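You operate a simulated robot arm through the tools that you are given. There is no shell and no other tool. Be economical: measure what you need, move in short steps, check, and stop when the job is done.

Carry out the task below with a simulated two-armed robot. There is one attempt and no reset: what you move stays moved.

JOB
Pick up the small teal carton with one hand, pass it to the other hand and put it on the free space beside the crate. Set down upright: small teal carton.

Only the result counts: the job must be done as asked and must still hold three seconds after the hand-in. Knocking over, shifting, dropping, spilling or breaking anything else fails it.

ROBOT AND FRAMES
Two 7-joint arms with two-finger parallel grippers on one trunk, on a base that drives. Base frame: it is fixed to the floor where the robot stands at the start and does not move with it; the origin is under the middle of the robot, x ahead of it, y to its left, z up. Units: mm, degrees, N and s.
The left shoulder is at the start at [60, 171, 1280], the right one opposite. With the tool pointing down near the work surface each hand reaches from about 100 to 660 mm from the robot's upright axis, wherever it stands, measured 20 degrees to its own side. Places, roughly: free space beside the crate [-3400, 0, 800]. Payload 4.4 kg a hand.
The tool frame of a hand sits at the grasp point between the pads (the TCP): z along the fingers, y along the line on which they close. The tips reach 23 mm beyond it. The gripper opens to 94 mm. The fingers are 38 mm wide and 10 mm thick; the gripper's body (54 by 96 mm) begins 39 mm behind the TCP.
Orientation is that of the tool frame in the base frame, as [roll, pitch, yaw] about the fixed x, y, z axes, in that order (R = Rz(yaw) Ry(pitch) Rx(roll)). With the fingers straight down and closing along the base's y, the tool's x points along the base's -x, its y along +y and its z along -z.

CONTROLS
- The arms move only by the tool send_rows. It takes "left_moves", "right_moves" or both (then of equal length, played together; a hand with none holds still); each is a list of rows, each a list of 3 entries, a list of its own where there are three numbers: the opening in per cent of the stroke, from 0 (shut) to 100 (fully open), then the shift along the tool's x, y, z in units of 50 mm (1.0 is 50 mm), then the turn, a rotation vector about the tool's x, y, z in units of 4 degrees (1.0 is 4 degrees). In form: [[grip, [tx, ty, tz], [ax, ay, az]], ...]. A call has 1 to 20 rows; each row shifts and turns the commanded pose from where the row before left it, along the tool's axes as they then stand. A call with a number of a shift or a turn outside -1 to 1 is refused whole. Rows are played at 5 a second. More than 50 mm and 8.6 degrees between two rows, or a gripper value outside its range, and nothing of the call is played. A pose out of reach is approached as far as the arm can. The call stops where the force on the tool passes 40 N (or 10 N more than at its start, if that is more) or the arm is blocked; 0.2 s more then pass. The fingers move at their own pace (about 72 mm/s each) and stop on an object; they squeeze with about 25 N. The grip force told is the motor's: it shows also when the fingers shut on nothing. Time passes only in rows, and 0.2 s behind the last, so rows that do not move let the fingers close. It gives the time, the measured TCP pose, the force on the tool (base axes), the opening and the grip force at its end, in the units of the frame above (readings bear some noise), with the torque about the TCP (base axes, N m) and any sound that the robot's microphone picked up.
- Cameras (640 x 400 px; columns grow to the right, rows downward): "scene" is now at [161.5, -4.8, 1454.5]; the picture's right is [-0.06, -1.00, 0.00], its down [-0.30, 0.02, -0.95] and it looks along [0.95, -0.05, -0.30] (base axes); focal length 214 px, centre (320, 200). "left" rides on the left gripper at [86, -16, -75] in its tool frame; the picture's right is [0.18, 0.98, 0.00], its down [-0.58, 0.11, -0.81] and it looks along [-0.79, 0.15, 0.59] (tool axes); focal length 243 px, centre (320, 200). "right" rides on the right gripper at [86, 16, -74] in its tool frame; the picture's right is [-0.18, 0.98, 0.00], its down [-0.58, -0.11, -0.81] and it looks along [-0.79, -0.15, 0.59] (tool axes); focal length 243 px, centre (320, 200).
- get_image(camera): a new picture of that camera. No time passes.
- slide_trunk(by): slides the trunk up (or, below 0, down) by that many mm; the arms and the scene camera ride with it, the base frame stays. It gives what a move gives, with no picture.
- base_move(legs): drives the robot by 1 to 6 legs, each [ahead, left, turn to the left] in mm, mm and degrees, along the robot's own axes; the way and the turn of a leg run together, so that a leg with both is an arc; at most 1500 mm and 180 degrees a leg. The arms and the cameras ride along, it lands a little off, and it stops where it bumps. It gives what a move gives.
- aim_head(pan, tilt): turns the head with the scene camera to pan (to the left, within 80 degrees either way) and tilt (down, from -29 to 69), counted from straight ahead of the robot. It gives what a move gives.
- probe_pixels(camera, pixels): for up to 12 pixels [column, row] of the newest picture of that camera ("zoom" is the newest enlarged one), the place [x, y, z] in the base frame of the surface seen there, good to about 2 mm. No time passes.
- close_up(camera, box): a new picture of the part [left, top, right, bottom] of that camera's present view, enlarged. No time passes.
- job_done(): hands the job in; it is judged then, once.

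Keep the steps short. Do not move on a guess: measure, check each grasp and each placing, and mend mistakes. In all there are 80 turns and 70 pictures (those below and enlarged ones count). Leave the grippers open and the arms clear of the work at the hand-in unless told otherwise, and finish with a single line.

The tools are called after "Request:" as name(argument=value, ...) on one line, values as JSON. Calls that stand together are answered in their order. send_rows: Moves the arms, as the interface text tells. Its arguments: {"type":"object","properties":{"left_moves":{"type":"array","items":{"type":"array"}},"right_moves":{"type":"array","items":{"type":"array"}}},"required":[]} The other tools are called the same way: slide_trunk (by) slides the trunk up or down; base_move (legs) drives the base; aim_head (pan, tilt) turns the head that bears the scene camera; get_image (camera) takes a picture; probe_pixels (camera, pixels) gives the place of the surface under pixels of a picture; close_up (camera, box) takes an enlarged picture of a part of a camera's view; job_done () hands the job in.

At the start:

```text
time: 0.0
left_tool_pos: [344.2, 181.2, 1000.5]
left_tool_rot: [180.0, 0.0, 180.0]
left_force: [-0.6, -0.3, -0.1]
left_moment: [0.01, 0.0, 0.0]
left_grip_width: 94.0
left_grasp_force: 0.1
right_tool_pos: [298.4, -107.1, 1000.8]
right_tool_rot: [179.9, 0.1, 179.9]
right_force: [0.1, 0.1, 0.0]
right_moment: [-0.01, 0.0, 0.01]
right_grip_width: 93.9
right_grasp_force: 0.1
trunk travel left (down, up): [-289.0, 99.0]
robot x, y, heading: [1.4, -0.7, -0.1]
head pan, tilt: [-3.3, 17.3]
```

scene: 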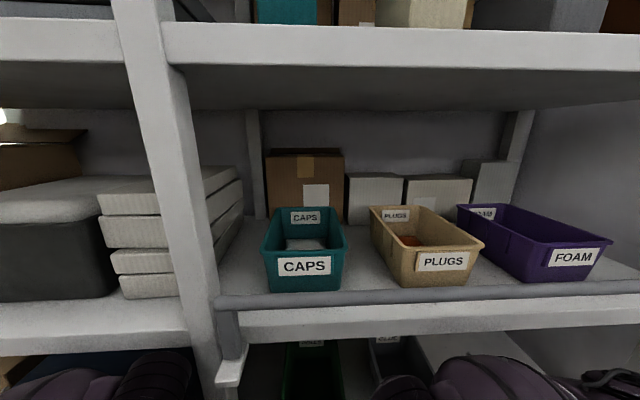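
right: 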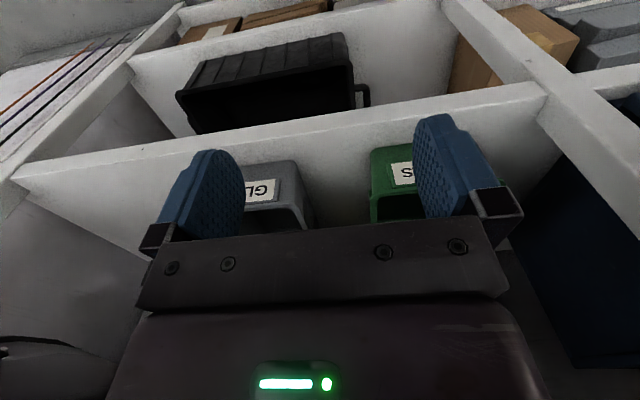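
left: 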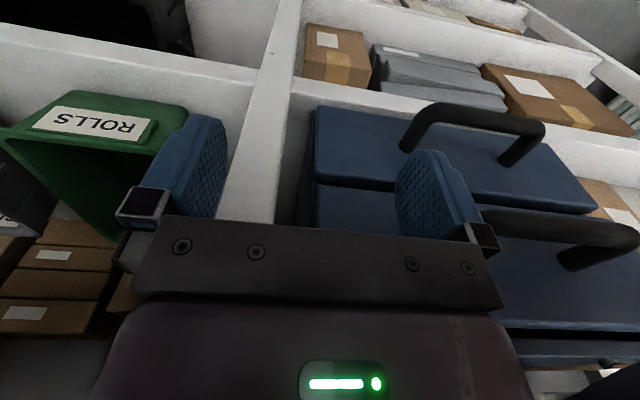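

I see a shelf with three bins (CAPS, PLUGS, FOAM) and a teal object on the upper shelf near (285,10). I look closer for the carton.

Request:
close_up(camera="scene", box=[220, 130, 640, 320])

Request:
aim_head(pan=0, tilt=45)

Request:
get_image(camera="scene")

```text
1.52 times, centred on (430, 225) of scene
```

zoom: 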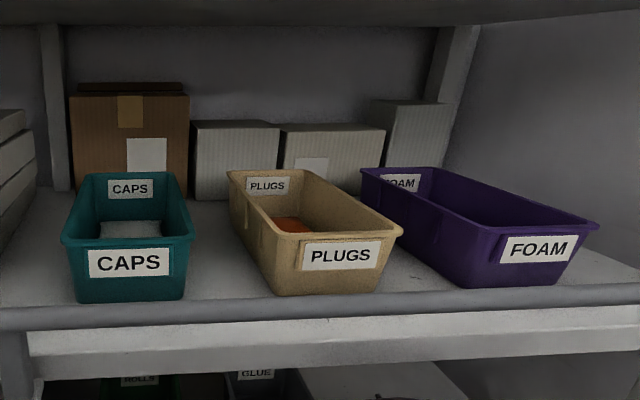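

```text
time: 0.9
left_tool_pos: [343.0, 182.1, 1000.8]
left_tool_rot: [-180.0, -0.1, 180.0]
left_force: [-0.2, 0.0, -1.1]
left_moment: [0.0, -0.03, -0.02]
left_grip_width: 94.0
left_grasp_force: 0.1
right_tool_pos: [298.9, -107.9, 1000.7]
right_tool_rot: [-179.9, -0.1, 180.0]
right_force: [0.0, 0.6, 0.9]
right_moment: [0.01, 0.0, -0.03]
right_grip_width: 93.9
right_grasp_force: 0.0
trunk travel left (down, up): [-289.0, 99.0]
robot x, y, heading: [-1.0, 0.1, 0.1]
head pan, tilt: [0.0, 45.0]
```

```text
65 pictures are left
```

scene: 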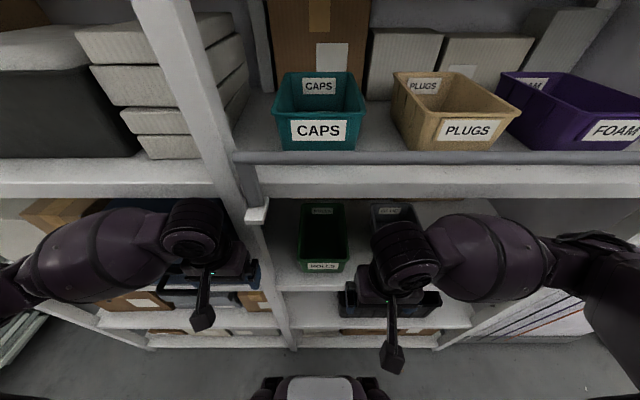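

The bins' insides are partly hidden; I measure them and look left and right.

Request:
probe_pixels(camera="scene", pixels=[[318, 146], [318, 110], [440, 98], [450, 146], [560, 95], [560, 146], [400, 157], [300, 160], [380, 130], [320, 235]])

Request:
aim_head(pan=-60, tilt=25)

Request:
get_image(camera="scene")

Request:
aim_head(pan=70, tilt=25)

Request:
get_image(camera="scene")

```text
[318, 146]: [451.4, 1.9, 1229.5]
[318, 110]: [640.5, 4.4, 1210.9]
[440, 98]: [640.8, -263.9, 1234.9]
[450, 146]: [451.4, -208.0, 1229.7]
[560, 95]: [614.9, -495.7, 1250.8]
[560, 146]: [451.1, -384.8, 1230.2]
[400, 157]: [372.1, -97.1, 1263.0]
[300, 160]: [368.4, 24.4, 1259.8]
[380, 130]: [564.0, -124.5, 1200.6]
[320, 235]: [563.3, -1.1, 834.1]
```

```text
time: 2.2
left_tool_pos: [343.4, 182.3, 999.8]
left_tool_rot: [180.0, 0.0, 180.0]
left_force: [0.4, 0.0, -1.0]
left_moment: [-0.03, 0.02, 0.01]
left_grip_width: 93.9
left_grasp_force: 0.0
right_tool_pos: [299.0, -108.1, 1000.0]
right_tool_rot: [-179.9, 0.0, -179.9]
right_force: [-0.6, 0.4, 0.0]
right_moment: [0.0, 0.04, -0.03]
right_grip_width: 94.1
right_grasp_force: 0.1
trunk travel left (down, up): [-289.0, 99.0]
robot x, y, heading: [4.5, 3.8, -0.5]
head pan, tilt: [-60.0, 25.0]
```

```text
64 pictures are left
```

scene: 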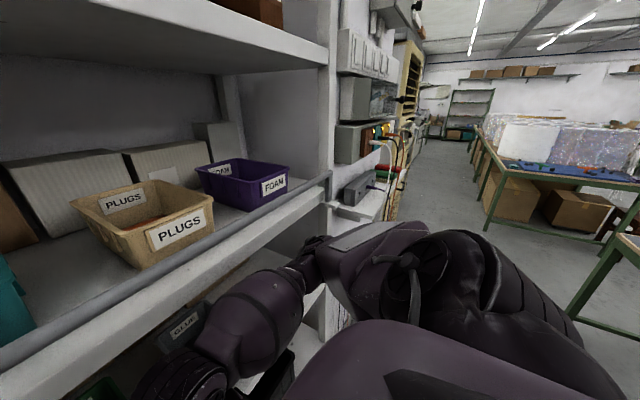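

```text
time: 4.3
left_tool_pos: [343.3, 180.8, 999.4]
left_tool_rot: [-179.9, 0.0, -180.0]
left_force: [-0.6, -0.3, 0.0]
left_moment: [-0.03, -0.02, -0.04]
left_grip_width: 94.1
left_grasp_force: 0.1
right_tool_pos: [298.7, -107.3, 999.1]
right_tool_rot: [179.9, 0.0, 179.9]
right_force: [0.3, -0.6, -0.2]
right_moment: [0.02, 0.03, -0.01]
right_grip_width: 93.9
right_grasp_force: 0.1
trunk travel left (down, up): [-289.0, 99.0]
robot x, y, heading: [-1.6, -2.8, 0.2]
head pan, tilt: [70.0, 25.0]
```

```text
63 pictures are left
```

scene: 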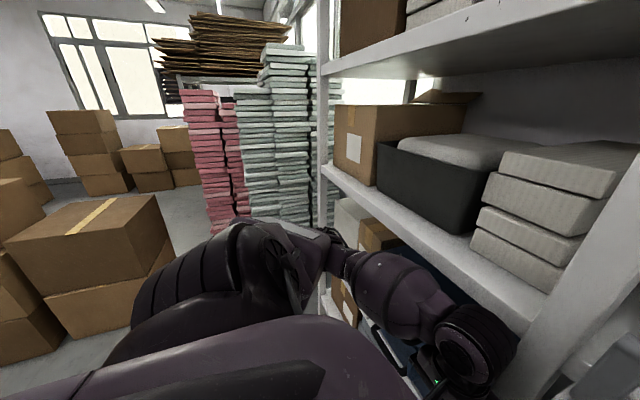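

No carton seen yet. I back off 250 mm, raise the trunk and look into the bins from higher.

Request:
base_move(legs=[[-250, 0, 0]])

Request:
slide_trunk(by=98)

Request:
aim_head(pan=-15, tilt=20)

Request:
close_up(camera="scene", box=[120, 60, 520, 310])

```text
time: 6.2
left_tool_pos: [92.2, 181.9, 999.6]
left_tool_rot: [-179.9, -0.1, -179.9]
left_force: [-0.7, 1.3, -0.8]
left_moment: [0.01, 0.02, -0.01]
left_grip_width: 94.1
left_grasp_force: 0.1
right_tool_pos: [47.5, -106.4, 1000.0]
right_tool_rot: [180.0, 0.1, -179.9]
right_force: [-0.7, 0.6, -0.1]
right_moment: [0.01, -0.01, 0.01]
right_grip_width: 93.9
right_grasp_force: 0.0
trunk travel left (down, up): [-289.0, 99.0]
robot x, y, heading: [-252.7, -1.1, 0.2]
head pan, tilt: [70.0, 25.0]
```

```text
time: 7.5
left_tool_pos: [92.6, 181.4, 1097.6]
left_tool_rot: [179.9, 0.0, -179.9]
left_force: [0.1, -0.1, 0.4]
left_moment: [0.03, -0.01, 0.0]
left_grip_width: 93.9
left_grasp_force: 0.1
right_tool_pos: [48.2, -107.3, 1098.2]
right_tool_rot: [180.0, 0.0, -179.9]
right_force: [0.0, -0.3, -0.1]
right_moment: [0.0, 0.01, 0.0]
right_grip_width: 94.0
right_grasp_force: 0.1
trunk travel left (down, up): [-387.0, 1.0]
robot x, y, heading: [-251.7, 2.2, -0.1]
head pan, tilt: [70.0, 25.0]
```

```text
time: 9.1
left_tool_pos: [93.9, 181.3, 1098.1]
left_tool_rot: [179.9, 0.0, -179.9]
left_force: [-0.3, -0.3, -0.3]
left_moment: [0.0, 0.0, 0.03]
left_grip_width: 94.0
left_grasp_force: 0.1
right_tool_pos: [49.4, -107.3, 1098.4]
right_tool_rot: [-179.9, 0.0, -179.9]
right_force: [-0.3, 0.7, 0.3]
right_moment: [-0.03, -0.02, 0.02]
right_grip_width: 94.0
right_grasp_force: 0.0
trunk travel left (down, up): [-387.0, 1.0]
robot x, y, heading: [-244.2, -2.1, -0.1]
head pan, tilt: [-15.0, 20.0]
```

```text
1.60 times, centred on (320, 185) of scene
```

zoom: 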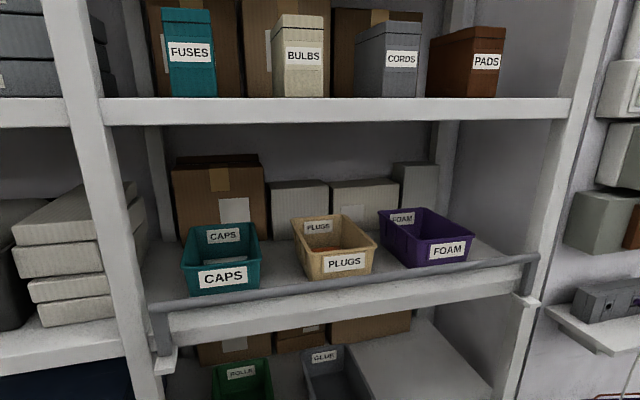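

FUSES on the upper shelf is teal but looks large. I turn 180° to survey the destination side.

Request:
base_move(legs=[[-150, 0, 0], [0, 0, 180]])

Request:
aim_head(pan=0, tilt=15)

Request:
get_image(camera="scene")

```text
time: 14.7
left_tool_pos: [-597.1, 366.7, 1111.6]
left_tool_rot: [-178.8, 2.1, -86.2]
left_force: [0.0, -0.6, -1.4]
left_moment: [0.02, 0.03, 0.01]
left_grip_width: 94.1
left_grasp_force: 0.0
right_tool_pos: [-316.2, 334.6, 1096.5]
right_tool_rot: [179.8, -0.4, -85.1]
right_force: [0.1, -0.6, 0.4]
right_moment: [0.03, -0.01, -0.02]
right_grip_width: 94.1
right_grasp_force: 0.0
trunk travel left (down, up): [-387.0, 1.0]
robot x, y, heading: [-403.0, 17.4, 95.2]
head pan, tilt: [-15.0, 20.0]
stopped in leg 2: the robot was blocked; the commanded pose is now the measured one
```

```text
time: 15.4
left_tool_pos: [-598.4, 367.4, 1108.2]
left_tool_rot: [-179.1, 1.8, -86.0]
left_force: [-0.7, 0.2, 0.9]
left_moment: [0.01, 0.04, 0.01]
left_grip_width: 93.8
left_grasp_force: 0.1
right_tool_pos: [-318.5, 336.7, 1094.9]
right_tool_rot: [179.7, -0.6, -84.6]
right_force: [0.2, 0.3, 0.4]
right_moment: [0.0, -0.01, -0.01]
right_grip_width: 94.0
right_grasp_force: 0.0
trunk travel left (down, up): [-387.0, 1.0]
robot x, y, heading: [-397.6, 15.1, 95.2]
head pan, tilt: [0.0, 15.0]
```

```text
61 pictures are left
```

scene: 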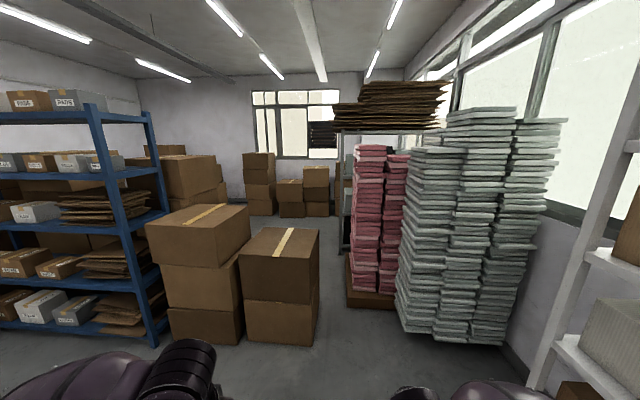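

The robot stopped at heading 95°: the left arm touched something. I look left and down to see what.

Request:
aim_head(pan=60, tilt=25)

Request:
get_image(camera="scene")

Request:
get_image(camera="left")

Request:
probe_pixels(camera="scene", pixels=[[320, 200], [200, 200], [450, 200], [320, 300], [450, 130], [100, 200], [550, 250], [320, 100]])

```text
time: 16.7
left_tool_pos: [-598.7, 367.4, 1107.8]
left_tool_rot: [-179.0, 1.7, -86.1]
left_force: [0.1, 0.0, -0.1]
left_moment: [0.02, -0.02, 0.03]
left_grip_width: 94.1
left_grasp_force: 0.0
right_tool_pos: [-318.3, 337.4, 1094.3]
right_tool_rot: [179.8, -0.6, -84.7]
right_force: [-0.7, 0.7, -0.9]
right_moment: [0.01, -0.02, -0.03]
right_grip_width: 94.0
right_grasp_force: 0.0
trunk travel left (down, up): [-387.0, 1.0]
robot x, y, heading: [-401.6, 19.7, 95.3]
head pan, tilt: [60.0, 25.0]
```

```text
60 pictures are left
```

scene: 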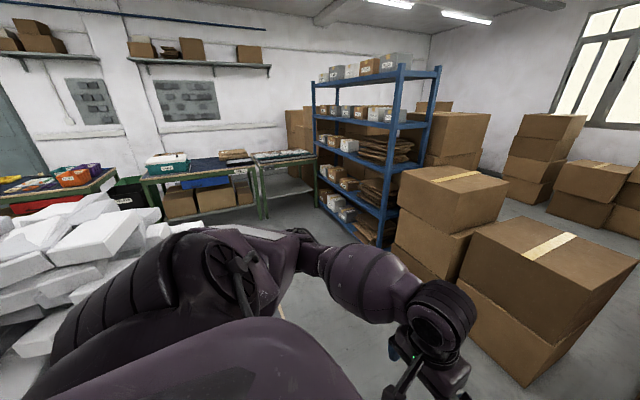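

```text
59 pictures are left
```

left: 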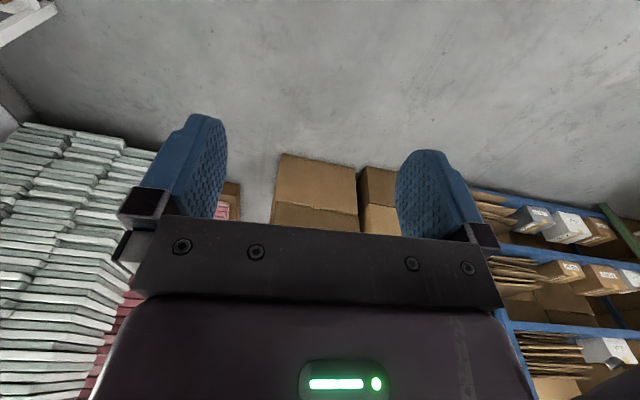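

```text
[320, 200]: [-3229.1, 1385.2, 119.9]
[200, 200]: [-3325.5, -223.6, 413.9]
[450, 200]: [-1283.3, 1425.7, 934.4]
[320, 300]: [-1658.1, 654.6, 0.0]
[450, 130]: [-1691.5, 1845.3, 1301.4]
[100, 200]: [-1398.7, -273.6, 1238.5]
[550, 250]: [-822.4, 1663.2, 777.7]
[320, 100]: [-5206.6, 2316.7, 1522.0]
```

Request:
aim_head(pan=80, tilt=40)

Request:
get_image(camera="scene")

Request:
probe_pixels(camera="scene", pixels=[[60, 150], [120, 150], [180, 150], [40, 250], [200, 100], [220, 130], [100, 220], [20, 120], [230, 40], [130, 40], [190, 35]])

```text
time: 17.6
left_tool_pos: [-599.1, 366.7, 1109.1]
left_tool_rot: [-179.0, 1.7, -86.1]
left_force: [-0.5, -0.3, 0.0]
left_moment: [0.02, 0.01, 0.02]
left_grip_width: 94.2
left_grasp_force: 0.0
right_tool_pos: [-319.1, 336.2, 1094.7]
right_tool_rot: [179.9, -0.7, -84.7]
right_force: [0.0, 0.5, -0.7]
right_moment: [0.03, -0.01, 0.0]
right_grip_width: 94.1
right_grasp_force: 0.1
trunk travel left (down, up): [-387.0, 1.0]
robot x, y, heading: [-402.8, 19.3, 95.2]
head pan, tilt: [80.0, 40.0]
```

```text
58 pictures are left
```

scene: 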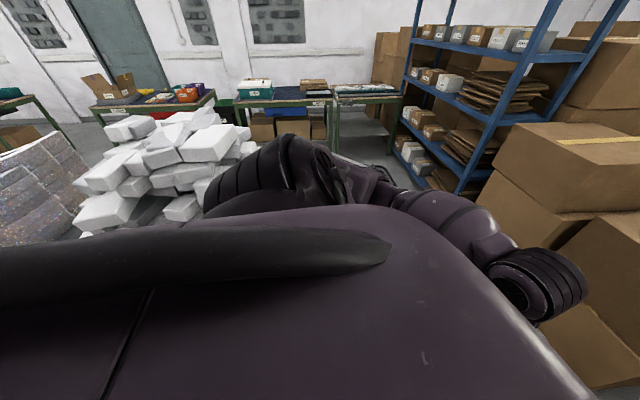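

```text
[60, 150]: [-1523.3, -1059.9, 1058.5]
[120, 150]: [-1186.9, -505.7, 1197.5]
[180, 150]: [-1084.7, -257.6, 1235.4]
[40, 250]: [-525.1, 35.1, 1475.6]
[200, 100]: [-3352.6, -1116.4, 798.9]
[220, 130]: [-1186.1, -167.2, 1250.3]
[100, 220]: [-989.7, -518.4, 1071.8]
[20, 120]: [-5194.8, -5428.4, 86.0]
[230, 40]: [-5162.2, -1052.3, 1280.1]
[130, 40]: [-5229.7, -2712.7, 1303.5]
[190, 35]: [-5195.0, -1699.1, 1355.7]
```

A stacked pile of white blocks sits behind-left; the elbow rests on its edge. I zoom on the far tables, then move away from the pile along +y.

Request:
close_up(camera="scene", box=[60, 50, 420, 150])

Request:
probe_pixels(camera="scene", pixels=[[255, 90], [250, 102], [315, 95], [290, 95], [185, 92], [360, 93], [140, 97]])

Request:
base_move(legs=[[550, 0, 0]])

```text
1.78 times, centred on (240, 100) of scene
```

zoom: 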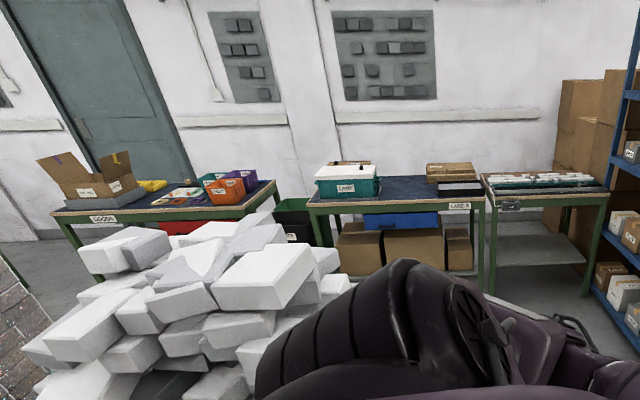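

```text
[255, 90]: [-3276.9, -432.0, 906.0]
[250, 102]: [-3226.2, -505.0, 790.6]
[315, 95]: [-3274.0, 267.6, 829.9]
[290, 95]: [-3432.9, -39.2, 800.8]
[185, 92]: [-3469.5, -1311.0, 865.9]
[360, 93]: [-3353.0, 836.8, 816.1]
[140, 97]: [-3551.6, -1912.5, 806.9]
```

```text
time: 20.8
left_tool_pos: [-656.6, 905.9, 1109.6]
left_tool_rot: [-179.0, 1.9, -85.6]
left_force: [0.0, -0.1, 0.1]
left_moment: [-0.02, -0.02, 0.02]
left_grip_width: 93.9
left_grasp_force: 0.2
right_tool_pos: [-375.7, 877.8, 1097.7]
right_tool_rot: [180.0, -0.1, -84.6]
right_force: [-0.2, -1.0, 0.5]
right_moment: [-0.03, -0.03, -0.02]
right_grip_width: 93.9
right_grasp_force: 0.0
trunk travel left (down, up): [-387.0, 1.0]
robot x, y, heading: [-454.0, 572.8, 95.4]
head pan, tilt: [80.0, 40.0]
```

Clear of the pile. Now turn to face the table and approach.

Request:
base_move(legs=[[0, 0, 84.6], [1300, 0, 0]])

Request:
aim_head(pan=0, tilt=25)

Request:
get_image(camera="scene")

```text
time: 23.8
left_tool_pos: [-847.7, 572.2, 1119.4]
left_tool_rot: [-178.1, 3.3, -24.9]
left_force: [-0.1, -0.4, -0.5]
left_moment: [-0.01, 0.03, 0.01]
left_grip_width: 94.2
left_grasp_force: 0.0
right_tool_pos: [-692.5, 794.0, 1096.5]
right_tool_rot: [179.7, -0.1, -22.6]
right_force: [0.6, 0.0, -0.3]
right_moment: [0.01, 0.05, 0.0]
right_grip_width: 94.3
right_grasp_force: 0.0
trunk travel left (down, up): [-387.0, 1.0]
robot x, y, heading: [-454.2, 577.6, 157.7]
head pan, tilt: [80.0, 40.0]
stopped in leg 1: the robot was blocked; the commanded pose is now the measured one
```

```text
time: 25.3
left_tool_pos: [-849.3, 572.8, 1118.8]
left_tool_rot: [-178.2, 3.1, -24.6]
left_force: [0.2, 0.1, 0.0]
left_moment: [0.03, -0.03, -0.02]
left_grip_width: 93.7
left_grasp_force: 0.0
right_tool_pos: [-693.9, 794.5, 1096.4]
right_tool_rot: [179.6, -0.3, -22.3]
right_force: [0.9, -0.7, 0.6]
right_moment: [0.0, -0.02, 0.0]
right_grip_width: 94.1
right_grasp_force: 0.0
trunk travel left (down, up): [-387.0, 1.0]
robot x, y, heading: [-456.8, 570.4, 158.0]
head pan, tilt: [0.0, 25.0]
```

```text
56 pictures are left
```

scene: 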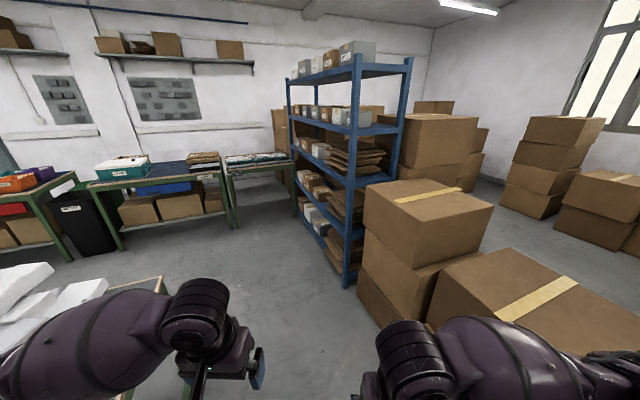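

The pile stands on a table at lower left; I measure clearances before sidestepping.

Request:
probe_pixels(camera="scene", pixels=[[20, 280], [70, 290], [150, 285], [130, 292], [470, 290], [590, 310], [370, 210], [350, 280], [225, 225], [120, 245]])

Request:
aim_head(pan=50, tilt=45)

Request:
get_image(camera="scene")

```text
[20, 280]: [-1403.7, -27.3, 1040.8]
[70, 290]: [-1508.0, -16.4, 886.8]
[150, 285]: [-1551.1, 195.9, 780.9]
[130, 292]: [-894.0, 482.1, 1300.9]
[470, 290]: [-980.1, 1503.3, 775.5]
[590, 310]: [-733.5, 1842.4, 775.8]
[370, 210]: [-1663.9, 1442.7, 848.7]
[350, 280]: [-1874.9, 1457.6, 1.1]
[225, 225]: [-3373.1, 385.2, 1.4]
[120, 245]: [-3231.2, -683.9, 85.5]
```

```text
time: 26.5
left_tool_pos: [-849.1, 571.1, 1117.9]
left_tool_rot: [-178.3, 3.1, -24.6]
left_force: [0.2, 0.1, -0.6]
left_moment: [-0.01, 0.0, 0.02]
left_grip_width: 94.2
left_grasp_force: 0.1
right_tool_pos: [-694.4, 795.9, 1096.3]
right_tool_rot: [179.7, -0.4, -22.4]
right_force: [-0.3, -0.5, 0.7]
right_moment: [0.01, -0.03, 0.0]
right_grip_width: 93.9
right_grasp_force: 0.0
trunk travel left (down, up): [-387.0, 1.0]
robot x, y, heading: [-454.3, 571.1, 157.5]
head pan, tilt: [50.0, 45.0]
```

```text
55 pictures are left
```

scene: 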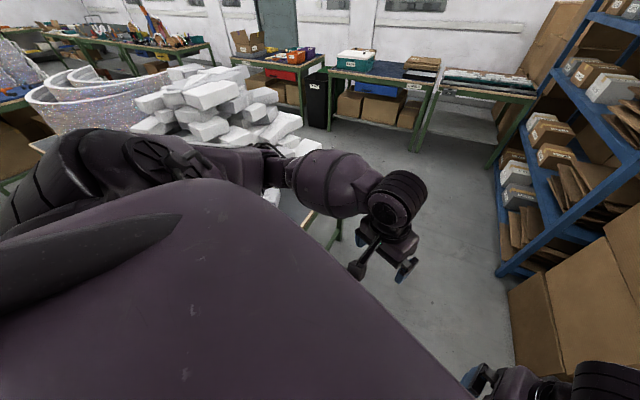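

Corridor between pile table (y≈200) and boxes (y≈1440): I sidestep right to y≈820, turn to 180°, then go ahead.

Request:
base_move(legs=[[0, -260, 0], [0, 0, 22.3]])

```text
time: 30.5
left_tool_pos: [-716.1, 648.3, 1117.1]
left_tool_rot: [-177.7, 3.2, -2.0]
left_force: [0.2, -0.4, -0.1]
left_moment: [0.03, 0.0, 0.0]
left_grip_width: 93.9
left_grasp_force: 0.0
right_tool_pos: [-659.0, 916.1, 1098.2]
right_tool_rot: [-179.9, 0.1, 0.1]
right_force: [-0.3, 0.5, 0.0]
right_moment: [0.01, -0.01, -0.04]
right_grip_width: 93.8
right_grasp_force: 0.1
trunk travel left (down, up): [-387.0, 1.0]
robot x, y, heading: [-358.2, 806.7, -179.4]
head pan, tilt: [50.0, 45.0]
```

Heading is 180° now. Drive ahead in two legs and look.

Request:
base_move(legs=[[1400, 0, 0]])

Request:
aim_head(pan=20, tilt=28)

Request:
get_image(camera="scene")

```text
time: 37.4
left_tool_pos: [-2104.7, 657.2, 1116.5]
left_tool_rot: [-177.9, 3.3, -2.6]
left_force: [-0.2, -0.6, 0.7]
left_moment: [0.04, -0.01, 0.0]
left_grip_width: 93.8
left_grasp_force: 0.0
right_tool_pos: [-2044.0, 924.3, 1097.7]
right_tool_rot: [-179.9, 0.0, -0.5]
right_force: [0.1, 0.4, 0.5]
right_moment: [0.0, -0.02, -0.02]
right_grip_width: 94.0
right_grasp_force: 0.0
trunk travel left (down, up): [-387.0, 1.0]
robot x, y, heading: [-1745.2, 812.5, 179.7]
head pan, tilt: [50.0, 45.0]
```

```text
time: 38.4
left_tool_pos: [-2103.6, 656.7, 1117.9]
left_tool_rot: [-177.7, 3.2, -2.6]
left_force: [0.2, 0.7, -0.1]
left_moment: [0.0, 0.02, -0.03]
left_grip_width: 94.1
left_grasp_force: 0.0
right_tool_pos: [-2042.8, 923.1, 1097.8]
right_tool_rot: [-179.9, 0.1, -0.4]
right_force: [-0.1, 0.1, -0.7]
right_moment: [0.0, 0.02, -0.04]
right_grip_width: 93.9
right_grasp_force: 0.0
trunk travel left (down, up): [-387.0, 1.0]
robot x, y, heading: [-1748.2, 812.7, 179.8]
head pan, tilt: [20.0, 28.0]
```

```text
54 pictures are left
```

scene: 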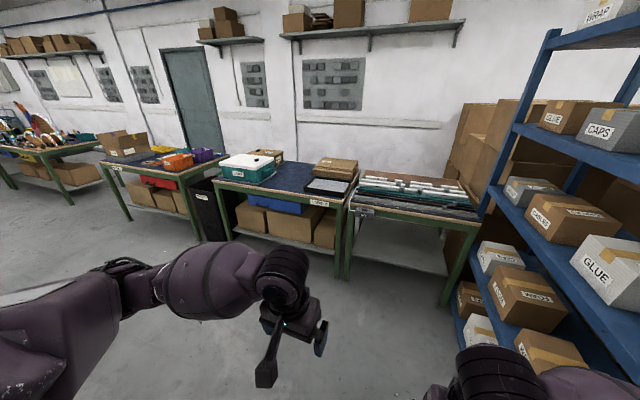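

Request:
close_up(camera="scene", box=[200, 135, 360, 235])

Request:
close_up(camera="scene", box=[80, 120, 240, 220])

Request:
close_up(camera="scene", box=[340, 150, 500, 250])

```text
4.00 times, centred on (280, 185) of scene
```

zoom: 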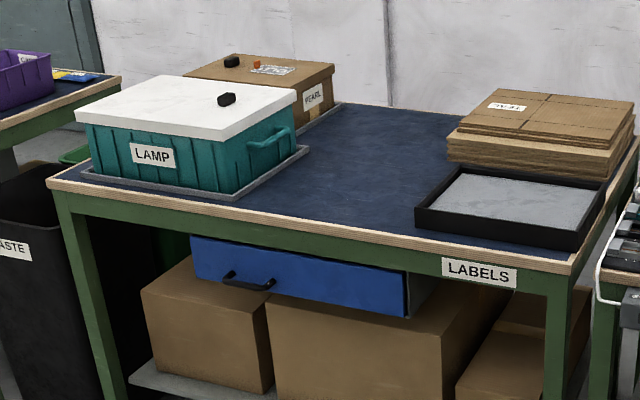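

```text
4.00 times, centred on (160, 170) of scene
```

zoom: 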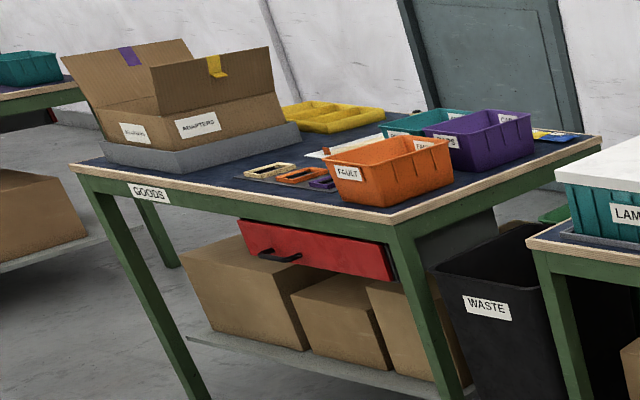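

```text
4.00 times, centred on (420, 200) of scene
```

zoom: 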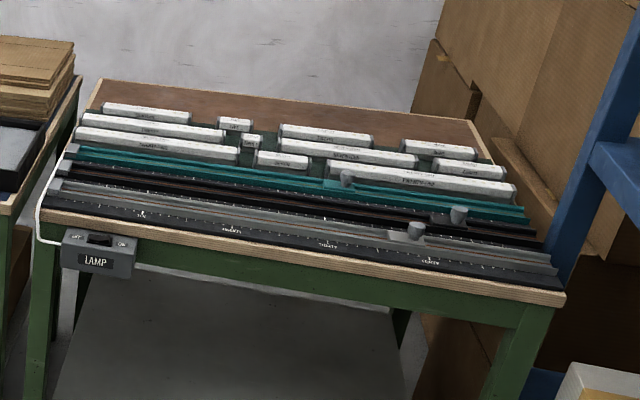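

The crate is the teal LAMP crate; the free space lies to its right on the blue mat. I measure the place and keep looking for the small teal carton.

Request:
get_image(camera="scene")

Request:
probe_pixels(camera="scene", pixels=[[275, 180], [295, 180], [310, 170], [270, 190], [240, 183], [262, 183], [250, 160], [305, 190], [320, 165], [340, 198], [215, 182], [342, 203]])

Request:
aim_head(pan=-55, tilt=15)

Request:
get_image(camera="scene")

Request:
aim_head(pan=65, tilt=25)

Request:
get_image(camera="scene")

```text
50 pictures are left
```

scene: 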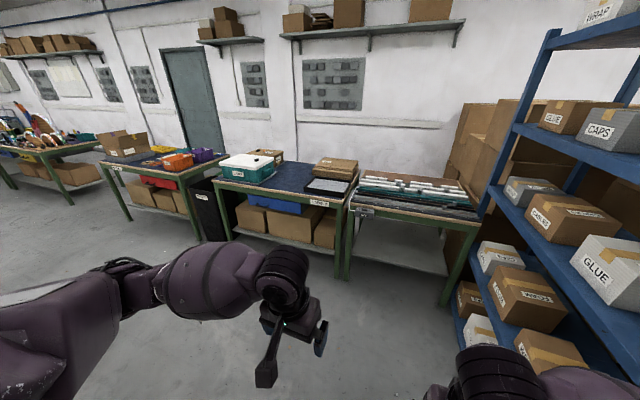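

```text
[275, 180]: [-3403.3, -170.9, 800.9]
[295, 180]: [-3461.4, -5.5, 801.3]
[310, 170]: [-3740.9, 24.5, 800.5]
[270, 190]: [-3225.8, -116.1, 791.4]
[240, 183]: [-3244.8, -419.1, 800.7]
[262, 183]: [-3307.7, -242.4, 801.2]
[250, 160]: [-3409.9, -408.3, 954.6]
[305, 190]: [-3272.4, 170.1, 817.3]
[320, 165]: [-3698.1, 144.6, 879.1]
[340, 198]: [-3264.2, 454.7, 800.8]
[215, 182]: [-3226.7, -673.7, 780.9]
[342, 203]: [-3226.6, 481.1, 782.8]
```

```text
time: 39.9
left_tool_pos: [-2103.8, 656.5, 1116.7]
left_tool_rot: [-177.8, 3.2, -2.6]
left_force: [-0.1, -0.1, -0.1]
left_moment: [-0.02, 0.03, 0.0]
left_grip_width: 93.9
left_grasp_force: 0.0
right_tool_pos: [-2043.4, 923.4, 1098.3]
right_tool_rot: [-179.9, 0.0, -0.5]
right_force: [0.0, 0.1, -0.2]
right_moment: [-0.01, -0.01, -0.01]
right_grip_width: 94.1
right_grasp_force: 0.1
trunk travel left (down, up): [-387.0, 1.0]
robot x, y, heading: [-1742.7, 816.4, 179.4]
head pan, tilt: [-55.0, 15.0]
```

```text
49 pictures are left
```

scene: 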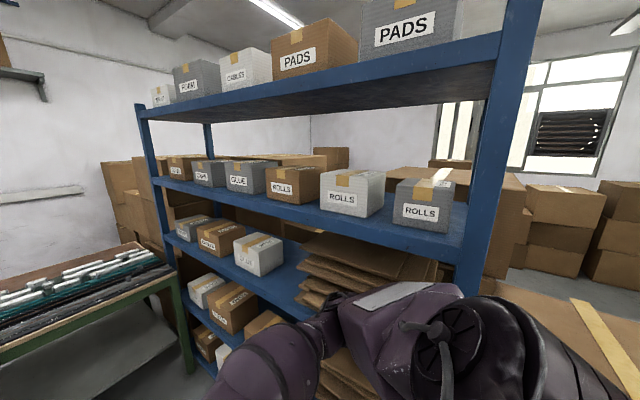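

```text
time: 41.9
left_tool_pos: [-2102.7, 657.0, 1116.9]
left_tool_rot: [-177.8, 3.2, -2.6]
left_force: [0.2, -0.7, 0.0]
left_moment: [-0.01, 0.05, 0.02]
left_grip_width: 94.0
left_grasp_force: 0.1
right_tool_pos: [-2043.5, 923.3, 1098.2]
right_tool_rot: [-180.0, 0.0, -0.5]
right_force: [0.1, 0.1, -0.9]
right_moment: [-0.02, -0.03, 0.0]
right_grip_width: 94.0
right_grasp_force: 0.0
trunk travel left (down, up): [-387.0, 1.0]
robot x, y, heading: [-1742.9, 812.5, 179.5]
head pan, tilt: [65.0, 25.0]
```

```text
48 pictures are left
```

scene: 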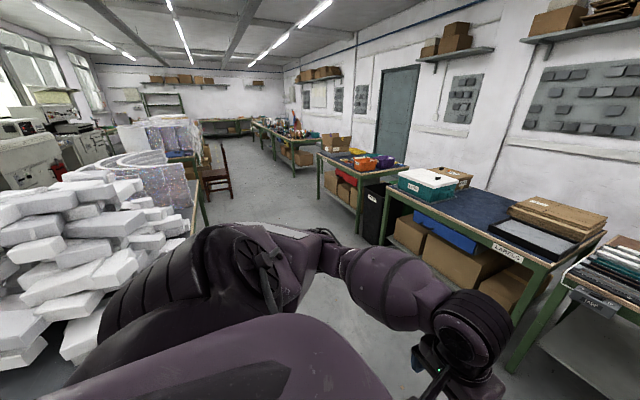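

No small teal carton here except the FUSES one seen on the white rack's upper shelf. I go back to inspect it.

Request:
base_move(legs=[[-1390, 0, 0], [0, 0, -90], [0, 0, -89.5]])

```text
time: 56.3
left_tool_pos: [-7.5, 993.6, 1117.2]
left_tool_rot: [-177.9, 3.2, -179.3]
left_force: [0.6, 0.2, 0.4]
left_moment: [-0.01, 0.0, 0.0]
left_grip_width: 93.8
left_grasp_force: 0.1
right_tool_pos: [-52.1, 724.3, 1097.5]
right_tool_rot: [-180.0, 0.0, -177.1]
right_force: [-0.7, 0.8, 0.9]
right_moment: [0.0, -0.01, 0.0]
right_grip_width: 94.1
right_grasp_force: 0.0
trunk travel left (down, up): [-387.0, 1.0]
robot x, y, heading: [-353.8, 814.1, 3.0]
head pan, tilt: [65.0, 25.0]
```

Request:
base_move(legs=[[0, 0, -3], [60, -760, 0]])

Request:
aim_head(pan=-5, tilt=0)

Request:
get_image(camera="scene")

Request:
aim_head(pan=-5, tilt=50)

Request:
get_image(camera="scene")

```text
time: 63.8
left_tool_pos: [64.3, 226.3, 1117.3]
left_tool_rot: [-177.9, 3.3, 178.7]
left_force: [-0.6, -0.7, -0.3]
left_moment: [-0.02, -0.02, -0.01]
left_grip_width: 93.9
left_grasp_force: 0.0
right_tool_pos: [11.7, -41.6, 1098.8]
right_tool_rot: [-180.0, 0.1, -179.3]
right_force: [-0.3, 0.5, 0.6]
right_moment: [0.0, 0.02, -0.01]
right_grip_width: 94.1
right_grasp_force: 0.0
trunk travel left (down, up): [-387.0, 1.0]
robot x, y, heading: [-289.8, 63.4, 0.8]
head pan, tilt: [65.0, 25.0]
```

```text
time: 65.2
left_tool_pos: [63.1, 226.9, 1116.7]
left_tool_rot: [-177.9, 3.2, 178.7]
left_force: [-0.8, -0.2, -0.2]
left_moment: [-0.02, 0.02, -0.01]
left_grip_width: 93.9
left_grasp_force: 0.0
right_tool_pos: [10.3, -41.1, 1099.1]
right_tool_rot: [-179.9, 0.0, -179.2]
right_force: [0.2, 0.0, 0.3]
right_moment: [0.01, 0.0, 0.01]
right_grip_width: 93.9
right_grasp_force: 0.1
trunk travel left (down, up): [-387.0, 1.0]
robot x, y, heading: [-291.6, 61.2, 0.7]
head pan, tilt: [-5.0, 0.0]
```

```text
47 pictures are left
```

scene: 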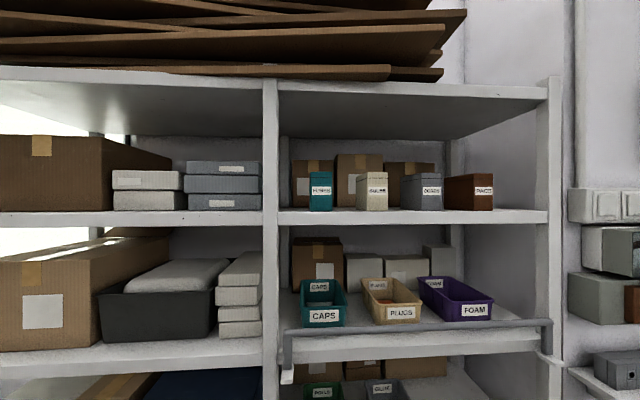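

```text
time: 66.4
left_tool_pos: [64.8, 226.5, 1117.3]
left_tool_rot: [-177.8, 3.3, 178.6]
left_force: [0.0, 0.5, 1.3]
left_moment: [0.02, 0.03, 0.0]
left_grip_width: 93.9
left_grasp_force: 0.1
right_tool_pos: [9.1, -42.1, 1097.9]
right_tool_rot: [-179.9, -0.1, -179.3]
right_force: [0.2, 0.9, 0.1]
right_moment: [-0.04, -0.01, -0.05]
right_grip_width: 93.8
right_grasp_force: 0.2
trunk travel left (down, up): [-387.0, 1.0]
robot x, y, heading: [-289.2, 64.7, 1.0]
head pan, tilt: [-5.0, 50.0]
```

```text
46 pictures are left
```

scene: 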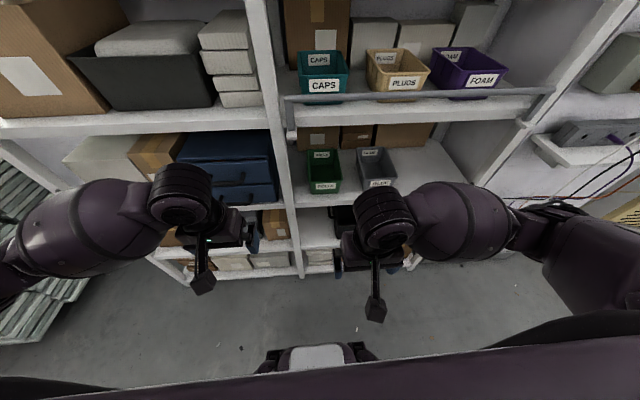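

FUSES at (320,190) is a slim teal carton — the small teal carton. I measure it and the neighbours.

Request:
aim_head(pan=-5, tilt=0)

Request:
close_up(camera="scene", box=[270, 140, 430, 240])

Request:
probe_pixels(camera="zoom", pixels=[[164, 180], [240, 180], [164, 272], [235, 272], [200, 132], [164, 132], [238, 132], [200, 290], [345, 240], [30, 290], [300, 150], [450, 250]])

```text
time: 67.6
left_tool_pos: [63.6, 227.1, 1117.3]
left_tool_rot: [-177.9, 3.3, 178.7]
left_force: [1.1, 0.4, -0.2]
left_moment: [0.01, -0.02, -0.01]
left_grip_width: 94.3
left_grasp_force: 0.0
right_tool_pos: [8.5, -40.6, 1097.5]
right_tool_rot: [-179.8, 0.0, -179.1]
right_force: [0.6, 0.0, 1.2]
right_moment: [-0.03, 0.0, -0.01]
right_grip_width: 93.9
right_grasp_force: 0.1
trunk travel left (down, up): [-387.0, 1.0]
robot x, y, heading: [-293.4, 61.7, 0.5]
head pan, tilt: [-5.0, 0.0]
```

```text
4.00 times, centred on (350, 190) of scene
```

zoom: 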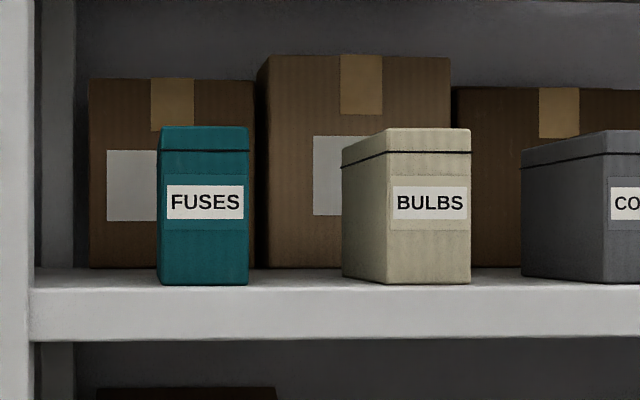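

```text
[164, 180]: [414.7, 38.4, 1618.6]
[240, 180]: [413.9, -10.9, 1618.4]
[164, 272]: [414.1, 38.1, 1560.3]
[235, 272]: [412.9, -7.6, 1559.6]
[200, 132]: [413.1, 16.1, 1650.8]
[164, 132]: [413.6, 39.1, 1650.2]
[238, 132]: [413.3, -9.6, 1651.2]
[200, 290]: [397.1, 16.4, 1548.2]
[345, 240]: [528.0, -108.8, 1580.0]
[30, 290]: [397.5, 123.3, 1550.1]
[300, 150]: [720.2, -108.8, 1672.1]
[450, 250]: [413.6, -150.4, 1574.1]
```

The carton spans y −15…42, z 1551…1653, front x≈413, about 57 mm wide. Plan: left hand grips it from the front pitched ~20° down, right hand then takes it from above. First sidestep 120 mm right, and swing the left hand from pointing down to pointing forward.

Request:
base_move(legs=[[0, -120, -0.5]])

Request:
send_rows(left_moves=[[100, [-0.25, 0, 0], [0, -1, 0]], [100, [-0.25, 0, 0], [0, -1, 0]], [100, [-0.25, 0, 0], [0, -1, 0]], [100, [-0.25, 0, 0], [0, -1, 0]], [100, [-0.25, 0, 0], [0, -1, 0]], [100, [-0.25, 0, 0], [0, -1, 0]], [100, [-0.25, 0, 0], [0, -1, 0]], [100, [-0.25, 0, 0], [0, -1, 0]], [100, [-0.25, 0, 0], [0, -1, 0]], [100, [-0.25, 0, 0], [0, -1, 0]], [100, [-0.25, 0, 0], [0, -1, 0]], [100, [-0.25, 0, 0], [0, -1, 0]], [100, [-0.25, 0, 0], [0, -1, 0]], [100, [-0.25, 0, 0], [0, -1, 0]], [100, [-0.25, 0, 0], [0, -1, 0]], [100, [-0.25, 0, 0], [0, -1, 0]], [100, [-0.25, 0, 0], [0, -1, 0]]])

```text
time: 69.3
left_tool_pos: [65.2, 106.5, 1118.5]
left_tool_rot: [-177.9, 3.2, 178.3]
left_force: [0.1, -0.3, 0.0]
left_moment: [0.04, -0.02, 0.01]
left_grip_width: 94.1
left_grasp_force: 0.0
right_tool_pos: [10.5, -163.2, 1098.5]
right_tool_rot: [-180.0, 0.0, -179.7]
right_force: [-0.3, 0.8, 0.9]
right_moment: [0.03, 0.0, -0.01]
right_grip_width: 93.7
right_grasp_force: 0.0
trunk travel left (down, up): [-387.0, 1.0]
robot x, y, heading: [-288.0, -55.4, 0.4]
head pan, tilt: [-5.0, 0.0]
```

```text
time: 72.9
left_tool_pos: [229.0, 104.5, 1233.3]
left_tool_rot: [-173.5, 71.3, -175.7]
left_force: [-0.4, -0.1, 1.1]
left_moment: [-0.01, -0.01, 0.0]
left_grip_width: 94.1
left_grasp_force: 0.0
right_tool_pos: [10.5, -161.7, 1096.9]
right_tool_rot: [-179.9, 0.0, -179.8]
right_force: [-0.4, 0.6, -0.3]
right_moment: [-0.01, 0.01, -0.01]
right_grip_width: 93.8
right_grasp_force: 0.0
trunk travel left (down, up): [-387.0, 1.0]
robot x, y, heading: [-289.8, -55.8, 0.6]
head pan, tilt: [-5.0, 0.0]
```

Now align the wrist (≈2° off) and lift the left hand to carton height while moving to y≈13.

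Request:
send_rows(left_moves=[[100, [0, 0, 0], [-0.6, 0, 0.34]], [100, [-0.91, -0.23, -0.306], [0, 0, 0]], [100, [-0.91, -0.23, -0.306], [0, 0, 0]], [100, [-0.91, -0.23, -0.306], [0, 0, 0]], [100, [-0.91, -0.23, -0.306], [0, 0, 0]], [100, [-0.91, -0.23, -0.306], [0, 0, 0]], [100, [-0.91, -0.23, -0.306], [0, 0, 0]], [100, [-0.91, -0.23, -0.306], [0, 0, 0]], [100, [-0.91, -0.23, -0.306], [0, 0, 0]], [100, [0, 0, 0], [0, 0, 0]]])

Request:
get_image(camera="scene")

Request:
get_image(camera="left")

```text
time: 75.3
left_tool_pos: [236.1, 45.8, 1630.4]
left_tool_rot: [166.9, 73.9, 173.9]
left_force: [0.4, 0.8, 0.3]
left_moment: [-0.02, -0.01, 0.03]
left_grip_width: 94.0
left_grasp_force: 0.1
right_tool_pos: [9.9, -161.2, 1097.9]
right_tool_rot: [-179.8, 0.1, -179.7]
right_force: [-0.3, 0.7, -0.8]
right_moment: [-0.01, -0.01, -0.02]
right_grip_width: 94.1
right_grasp_force: 0.1
trunk travel left (down, up): [-387.0, 1.0]
robot x, y, heading: [-290.1, -54.0, 0.3]
head pan, tilt: [-5.0, 0.0]
stopped in row 10 (left hand): the arm was blocked; the commanded pose is now the measured one
```

```text
44 pictures are left
```

scene: 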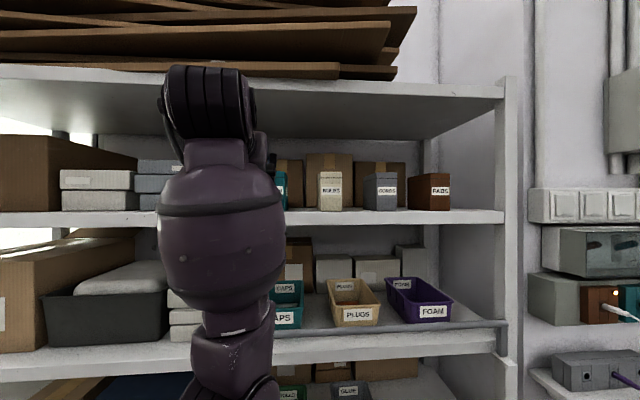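

```text
43 pictures are left
```

left: 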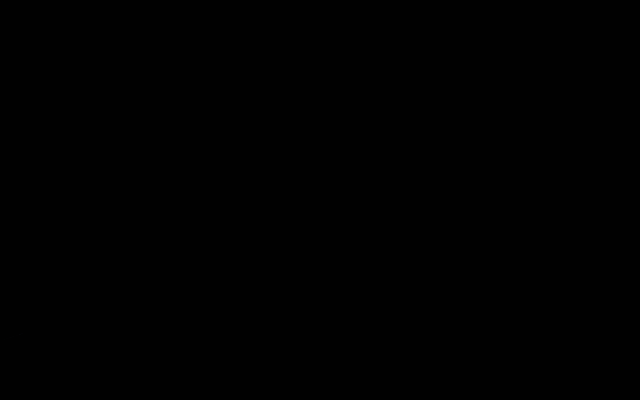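

The hand folded onto the forearm (camera dark). I back the base 170 mm and stretch the arm forward, straightening the wrist.

Request:
base_move(legs=[[-170, 0, 0]])

Request:
send_rows(left_moves=[[100, [0, 0, 0.8], [0, 0, 0]], [100, [-0.163, -0.2, 0.753], [0.587, -0.473, -0.2]], [100, [-0.163, -0.2, 0.753], [0.587, -0.473, -0.2]], [100, [-0.163, -0.2, 0.753], [0.587, -0.473, -0.2]], [100, [0, 0, 0], [0, 0, 0]]])

Request:
get_image(camera="left")

```text
time: 76.7
left_tool_pos: [66.4, 44.4, 1631.3]
left_tool_rot: [167.3, 74.0, 174.1]
left_force: [0.6, 1.3, -0.7]
left_moment: [0.0, 0.01, -0.02]
left_grip_width: 93.9
left_grasp_force: 0.0
right_tool_pos: [-160.3, -165.6, 1097.7]
right_tool_rot: [-179.9, 0.1, -179.8]
right_force: [0.3, -0.3, 0.4]
right_moment: [-0.01, -0.02, 0.03]
right_grip_width: 93.8
right_grasp_force: 0.1
trunk travel left (down, up): [-387.0, 1.0]
robot x, y, heading: [-458.0, -57.0, 0.1]
head pan, tilt: [-5.0, 0.0]
```

```text
time: 77.9
left_tool_pos: [221.3, 22.3, 1616.8]
left_tool_rot: [179.1, 80.0, 179.1]
left_force: [-0.3, 1.0, 0.4]
left_moment: [0.0, 0.02, 0.0]
left_grip_width: 94.1
left_grasp_force: 0.0
right_tool_pos: [-159.4, -164.5, 1099.0]
right_tool_rot: [-179.8, 0.1, -179.8]
right_force: [0.5, -0.2, -0.5]
right_moment: [0.01, 0.02, 0.0]
right_grip_width: 93.8
right_grasp_force: 0.1
trunk travel left (down, up): [-387.0, 1.0]
robot x, y, heading: [-461.1, -59.6, 0.1]
head pan, tilt: [-5.0, 0.0]
```

```text
42 pictures are left
```

left: 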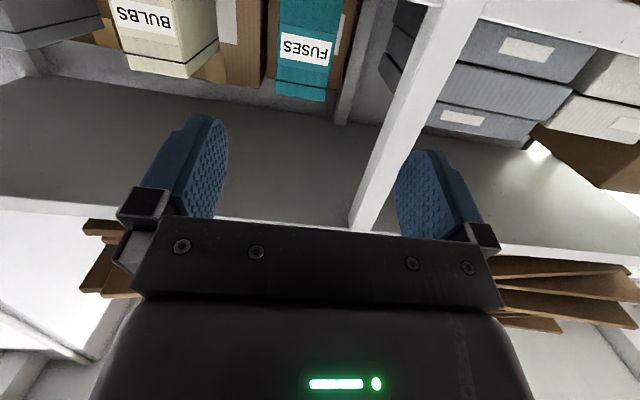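

Wrist straight now, carton visible at (305,50) upside-down. Drive ahead 140 mm and correct y to ≈13.5.

Request:
base_move(legs=[[140, 0, 0]])

Request:
send_rows(left_moves=[[100, [0, -0.17, 0], [0, 0, 0]], [100, [0, 0, 0], [0, 0, 0]]])

Request:
get_image(camera="left")

Request:
probe_pixels(camera="left", pixels=[[320, 120], [290, 100], [335, 100], [310, 60]])

```text
time: 79.2
left_tool_pos: [359.1, 25.1, 1618.8]
left_tool_rot: [-179.8, 80.0, -180.0]
left_force: [0.8, 0.5, -0.1]
left_moment: [0.03, 0.0, 0.03]
left_grip_width: 94.2
left_grasp_force: 0.1
right_tool_pos: [-23.7, -165.2, 1097.4]
right_tool_rot: [-179.8, -0.1, -179.8]
right_force: [-0.1, -0.9, 0.0]
right_moment: [-0.01, 0.02, -0.02]
right_grip_width: 94.1
right_grasp_force: 0.1
trunk travel left (down, up): [-387.0, 1.0]
robot x, y, heading: [-324.2, -55.4, 0.0]
head pan, tilt: [-5.0, 0.0]
```

```text
time: 79.8
left_tool_pos: [357.3, 18.0, 1618.8]
left_tool_rot: [-179.8, 80.0, -179.7]
left_force: [0.3, 0.0, -0.1]
left_moment: [0.02, -0.01, 0.02]
left_grip_width: 93.7
left_grasp_force: 0.1
right_tool_pos: [-24.6, -164.8, 1096.9]
right_tool_rot: [-179.9, -0.1, -179.9]
right_force: [1.0, -1.1, -0.7]
right_moment: [-0.04, -0.01, 0.01]
right_grip_width: 94.1
right_grasp_force: 0.0
trunk travel left (down, up): [-387.0, 1.0]
robot x, y, heading: [-324.7, -57.1, 0.2]
head pan, tilt: [-5.0, 0.0]
```

```text
41 pictures are left
```

left: 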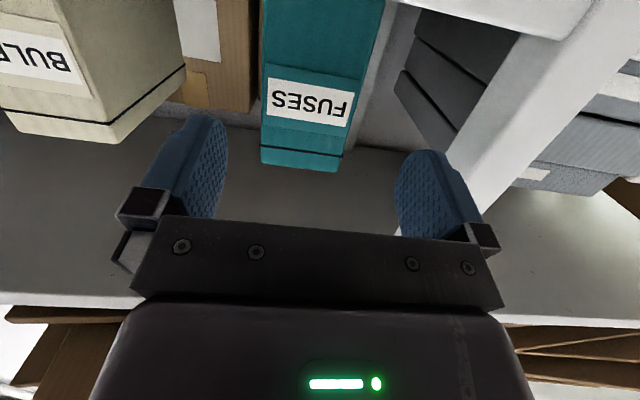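

```text
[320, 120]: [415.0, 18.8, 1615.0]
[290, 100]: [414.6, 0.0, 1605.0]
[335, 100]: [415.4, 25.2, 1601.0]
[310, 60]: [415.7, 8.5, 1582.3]
```

Carton lies between the fingers. Advance base 48 mm, then finish with the arm.

Request:
base_move(legs=[[48, 0, 0]])

```text
time: 80.8
left_tool_pos: [407.4, 18.1, 1617.0]
left_tool_rot: [-180.0, 79.9, -179.8]
left_force: [0.2, 0.3, 0.4]
left_moment: [-0.03, -0.01, -0.01]
left_grip_width: 94.1
left_grasp_force: 0.0
right_tool_pos: [26.3, -164.4, 1098.0]
right_tool_rot: [-179.9, 0.0, -179.9]
right_force: [0.0, 0.8, 0.2]
right_moment: [0.03, 0.02, 0.06]
right_grip_width: 94.3
right_grasp_force: 0.0
trunk travel left (down, up): [-387.0, 1.0]
robot x, y, heading: [-281.1, -59.3, -0.2]
head pan, tilt: [-5.0, 0.0]
```

Request:
send_rows(left_moves=[[100, [-0.05, -0.08, 0.3], [0, 0, 0]], [100, [-0.05, 0, 0.3], [0, 0, 0]], [100, [0, 0, 0], [0, 0, 0]]])

Request:
get_image(camera="left")

```text
time: 81.5
left_tool_pos: [436.1, 15.1, 1618.6]
left_tool_rot: [180.0, 80.1, -179.9]
left_force: [0.0, 0.4, 0.5]
left_moment: [0.0, -0.01, 0.01]
left_grip_width: 93.8
left_grasp_force: 0.0
right_tool_pos: [21.9, -164.3, 1098.7]
right_tool_rot: [-179.9, 0.1, -179.9]
right_force: [0.0, 0.1, -0.6]
right_moment: [0.02, 0.01, -0.01]
right_grip_width: 93.9
right_grasp_force: 0.1
trunk travel left (down, up): [-387.0, 1.0]
robot x, y, heading: [-277.2, -59.8, 0.0]
head pan, tilt: [-5.0, 0.0]
```

```text
40 pictures are left
```

left: 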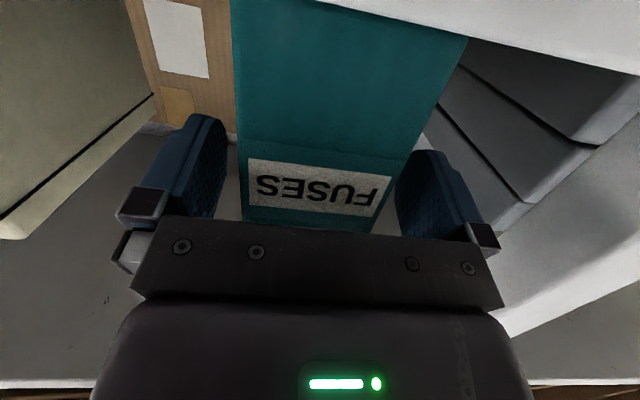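

Fingers straddle the carton. Close the gripper.

Request:
send_rows(left_moves=[[50, [0, 0, 0], [0, 0, 0]], [0, [0, 0, 0], [0, 0, 0]], [0, [0, 0, 0], [0, 0, 0]], [0, [0, 0, 0], [0, 0, 0]], [0, [0, 0, 0], [0, 0, 0]]])

```text
time: 82.8
left_tool_pos: [435.6, 16.1, 1617.9]
left_tool_rot: [-179.9, 80.0, -179.8]
left_force: [0.1, -0.5, 0.3]
left_moment: [-0.02, 0.09, 0.06]
left_grip_width: 58.1
left_grasp_force: 25.2
right_tool_pos: [23.8, -163.4, 1097.2]
right_tool_rot: [-179.8, -0.1, -179.9]
right_force: [-0.6, 0.1, 0.7]
right_moment: [-0.02, 0.01, 0.03]
right_grip_width: 93.8
right_grasp_force: 0.0
trunk travel left (down, up): [-387.0, 1.0]
robot x, y, heading: [-274.3, -55.5, 0.0]
head pan, tilt: [-5.0, 0.0]
```

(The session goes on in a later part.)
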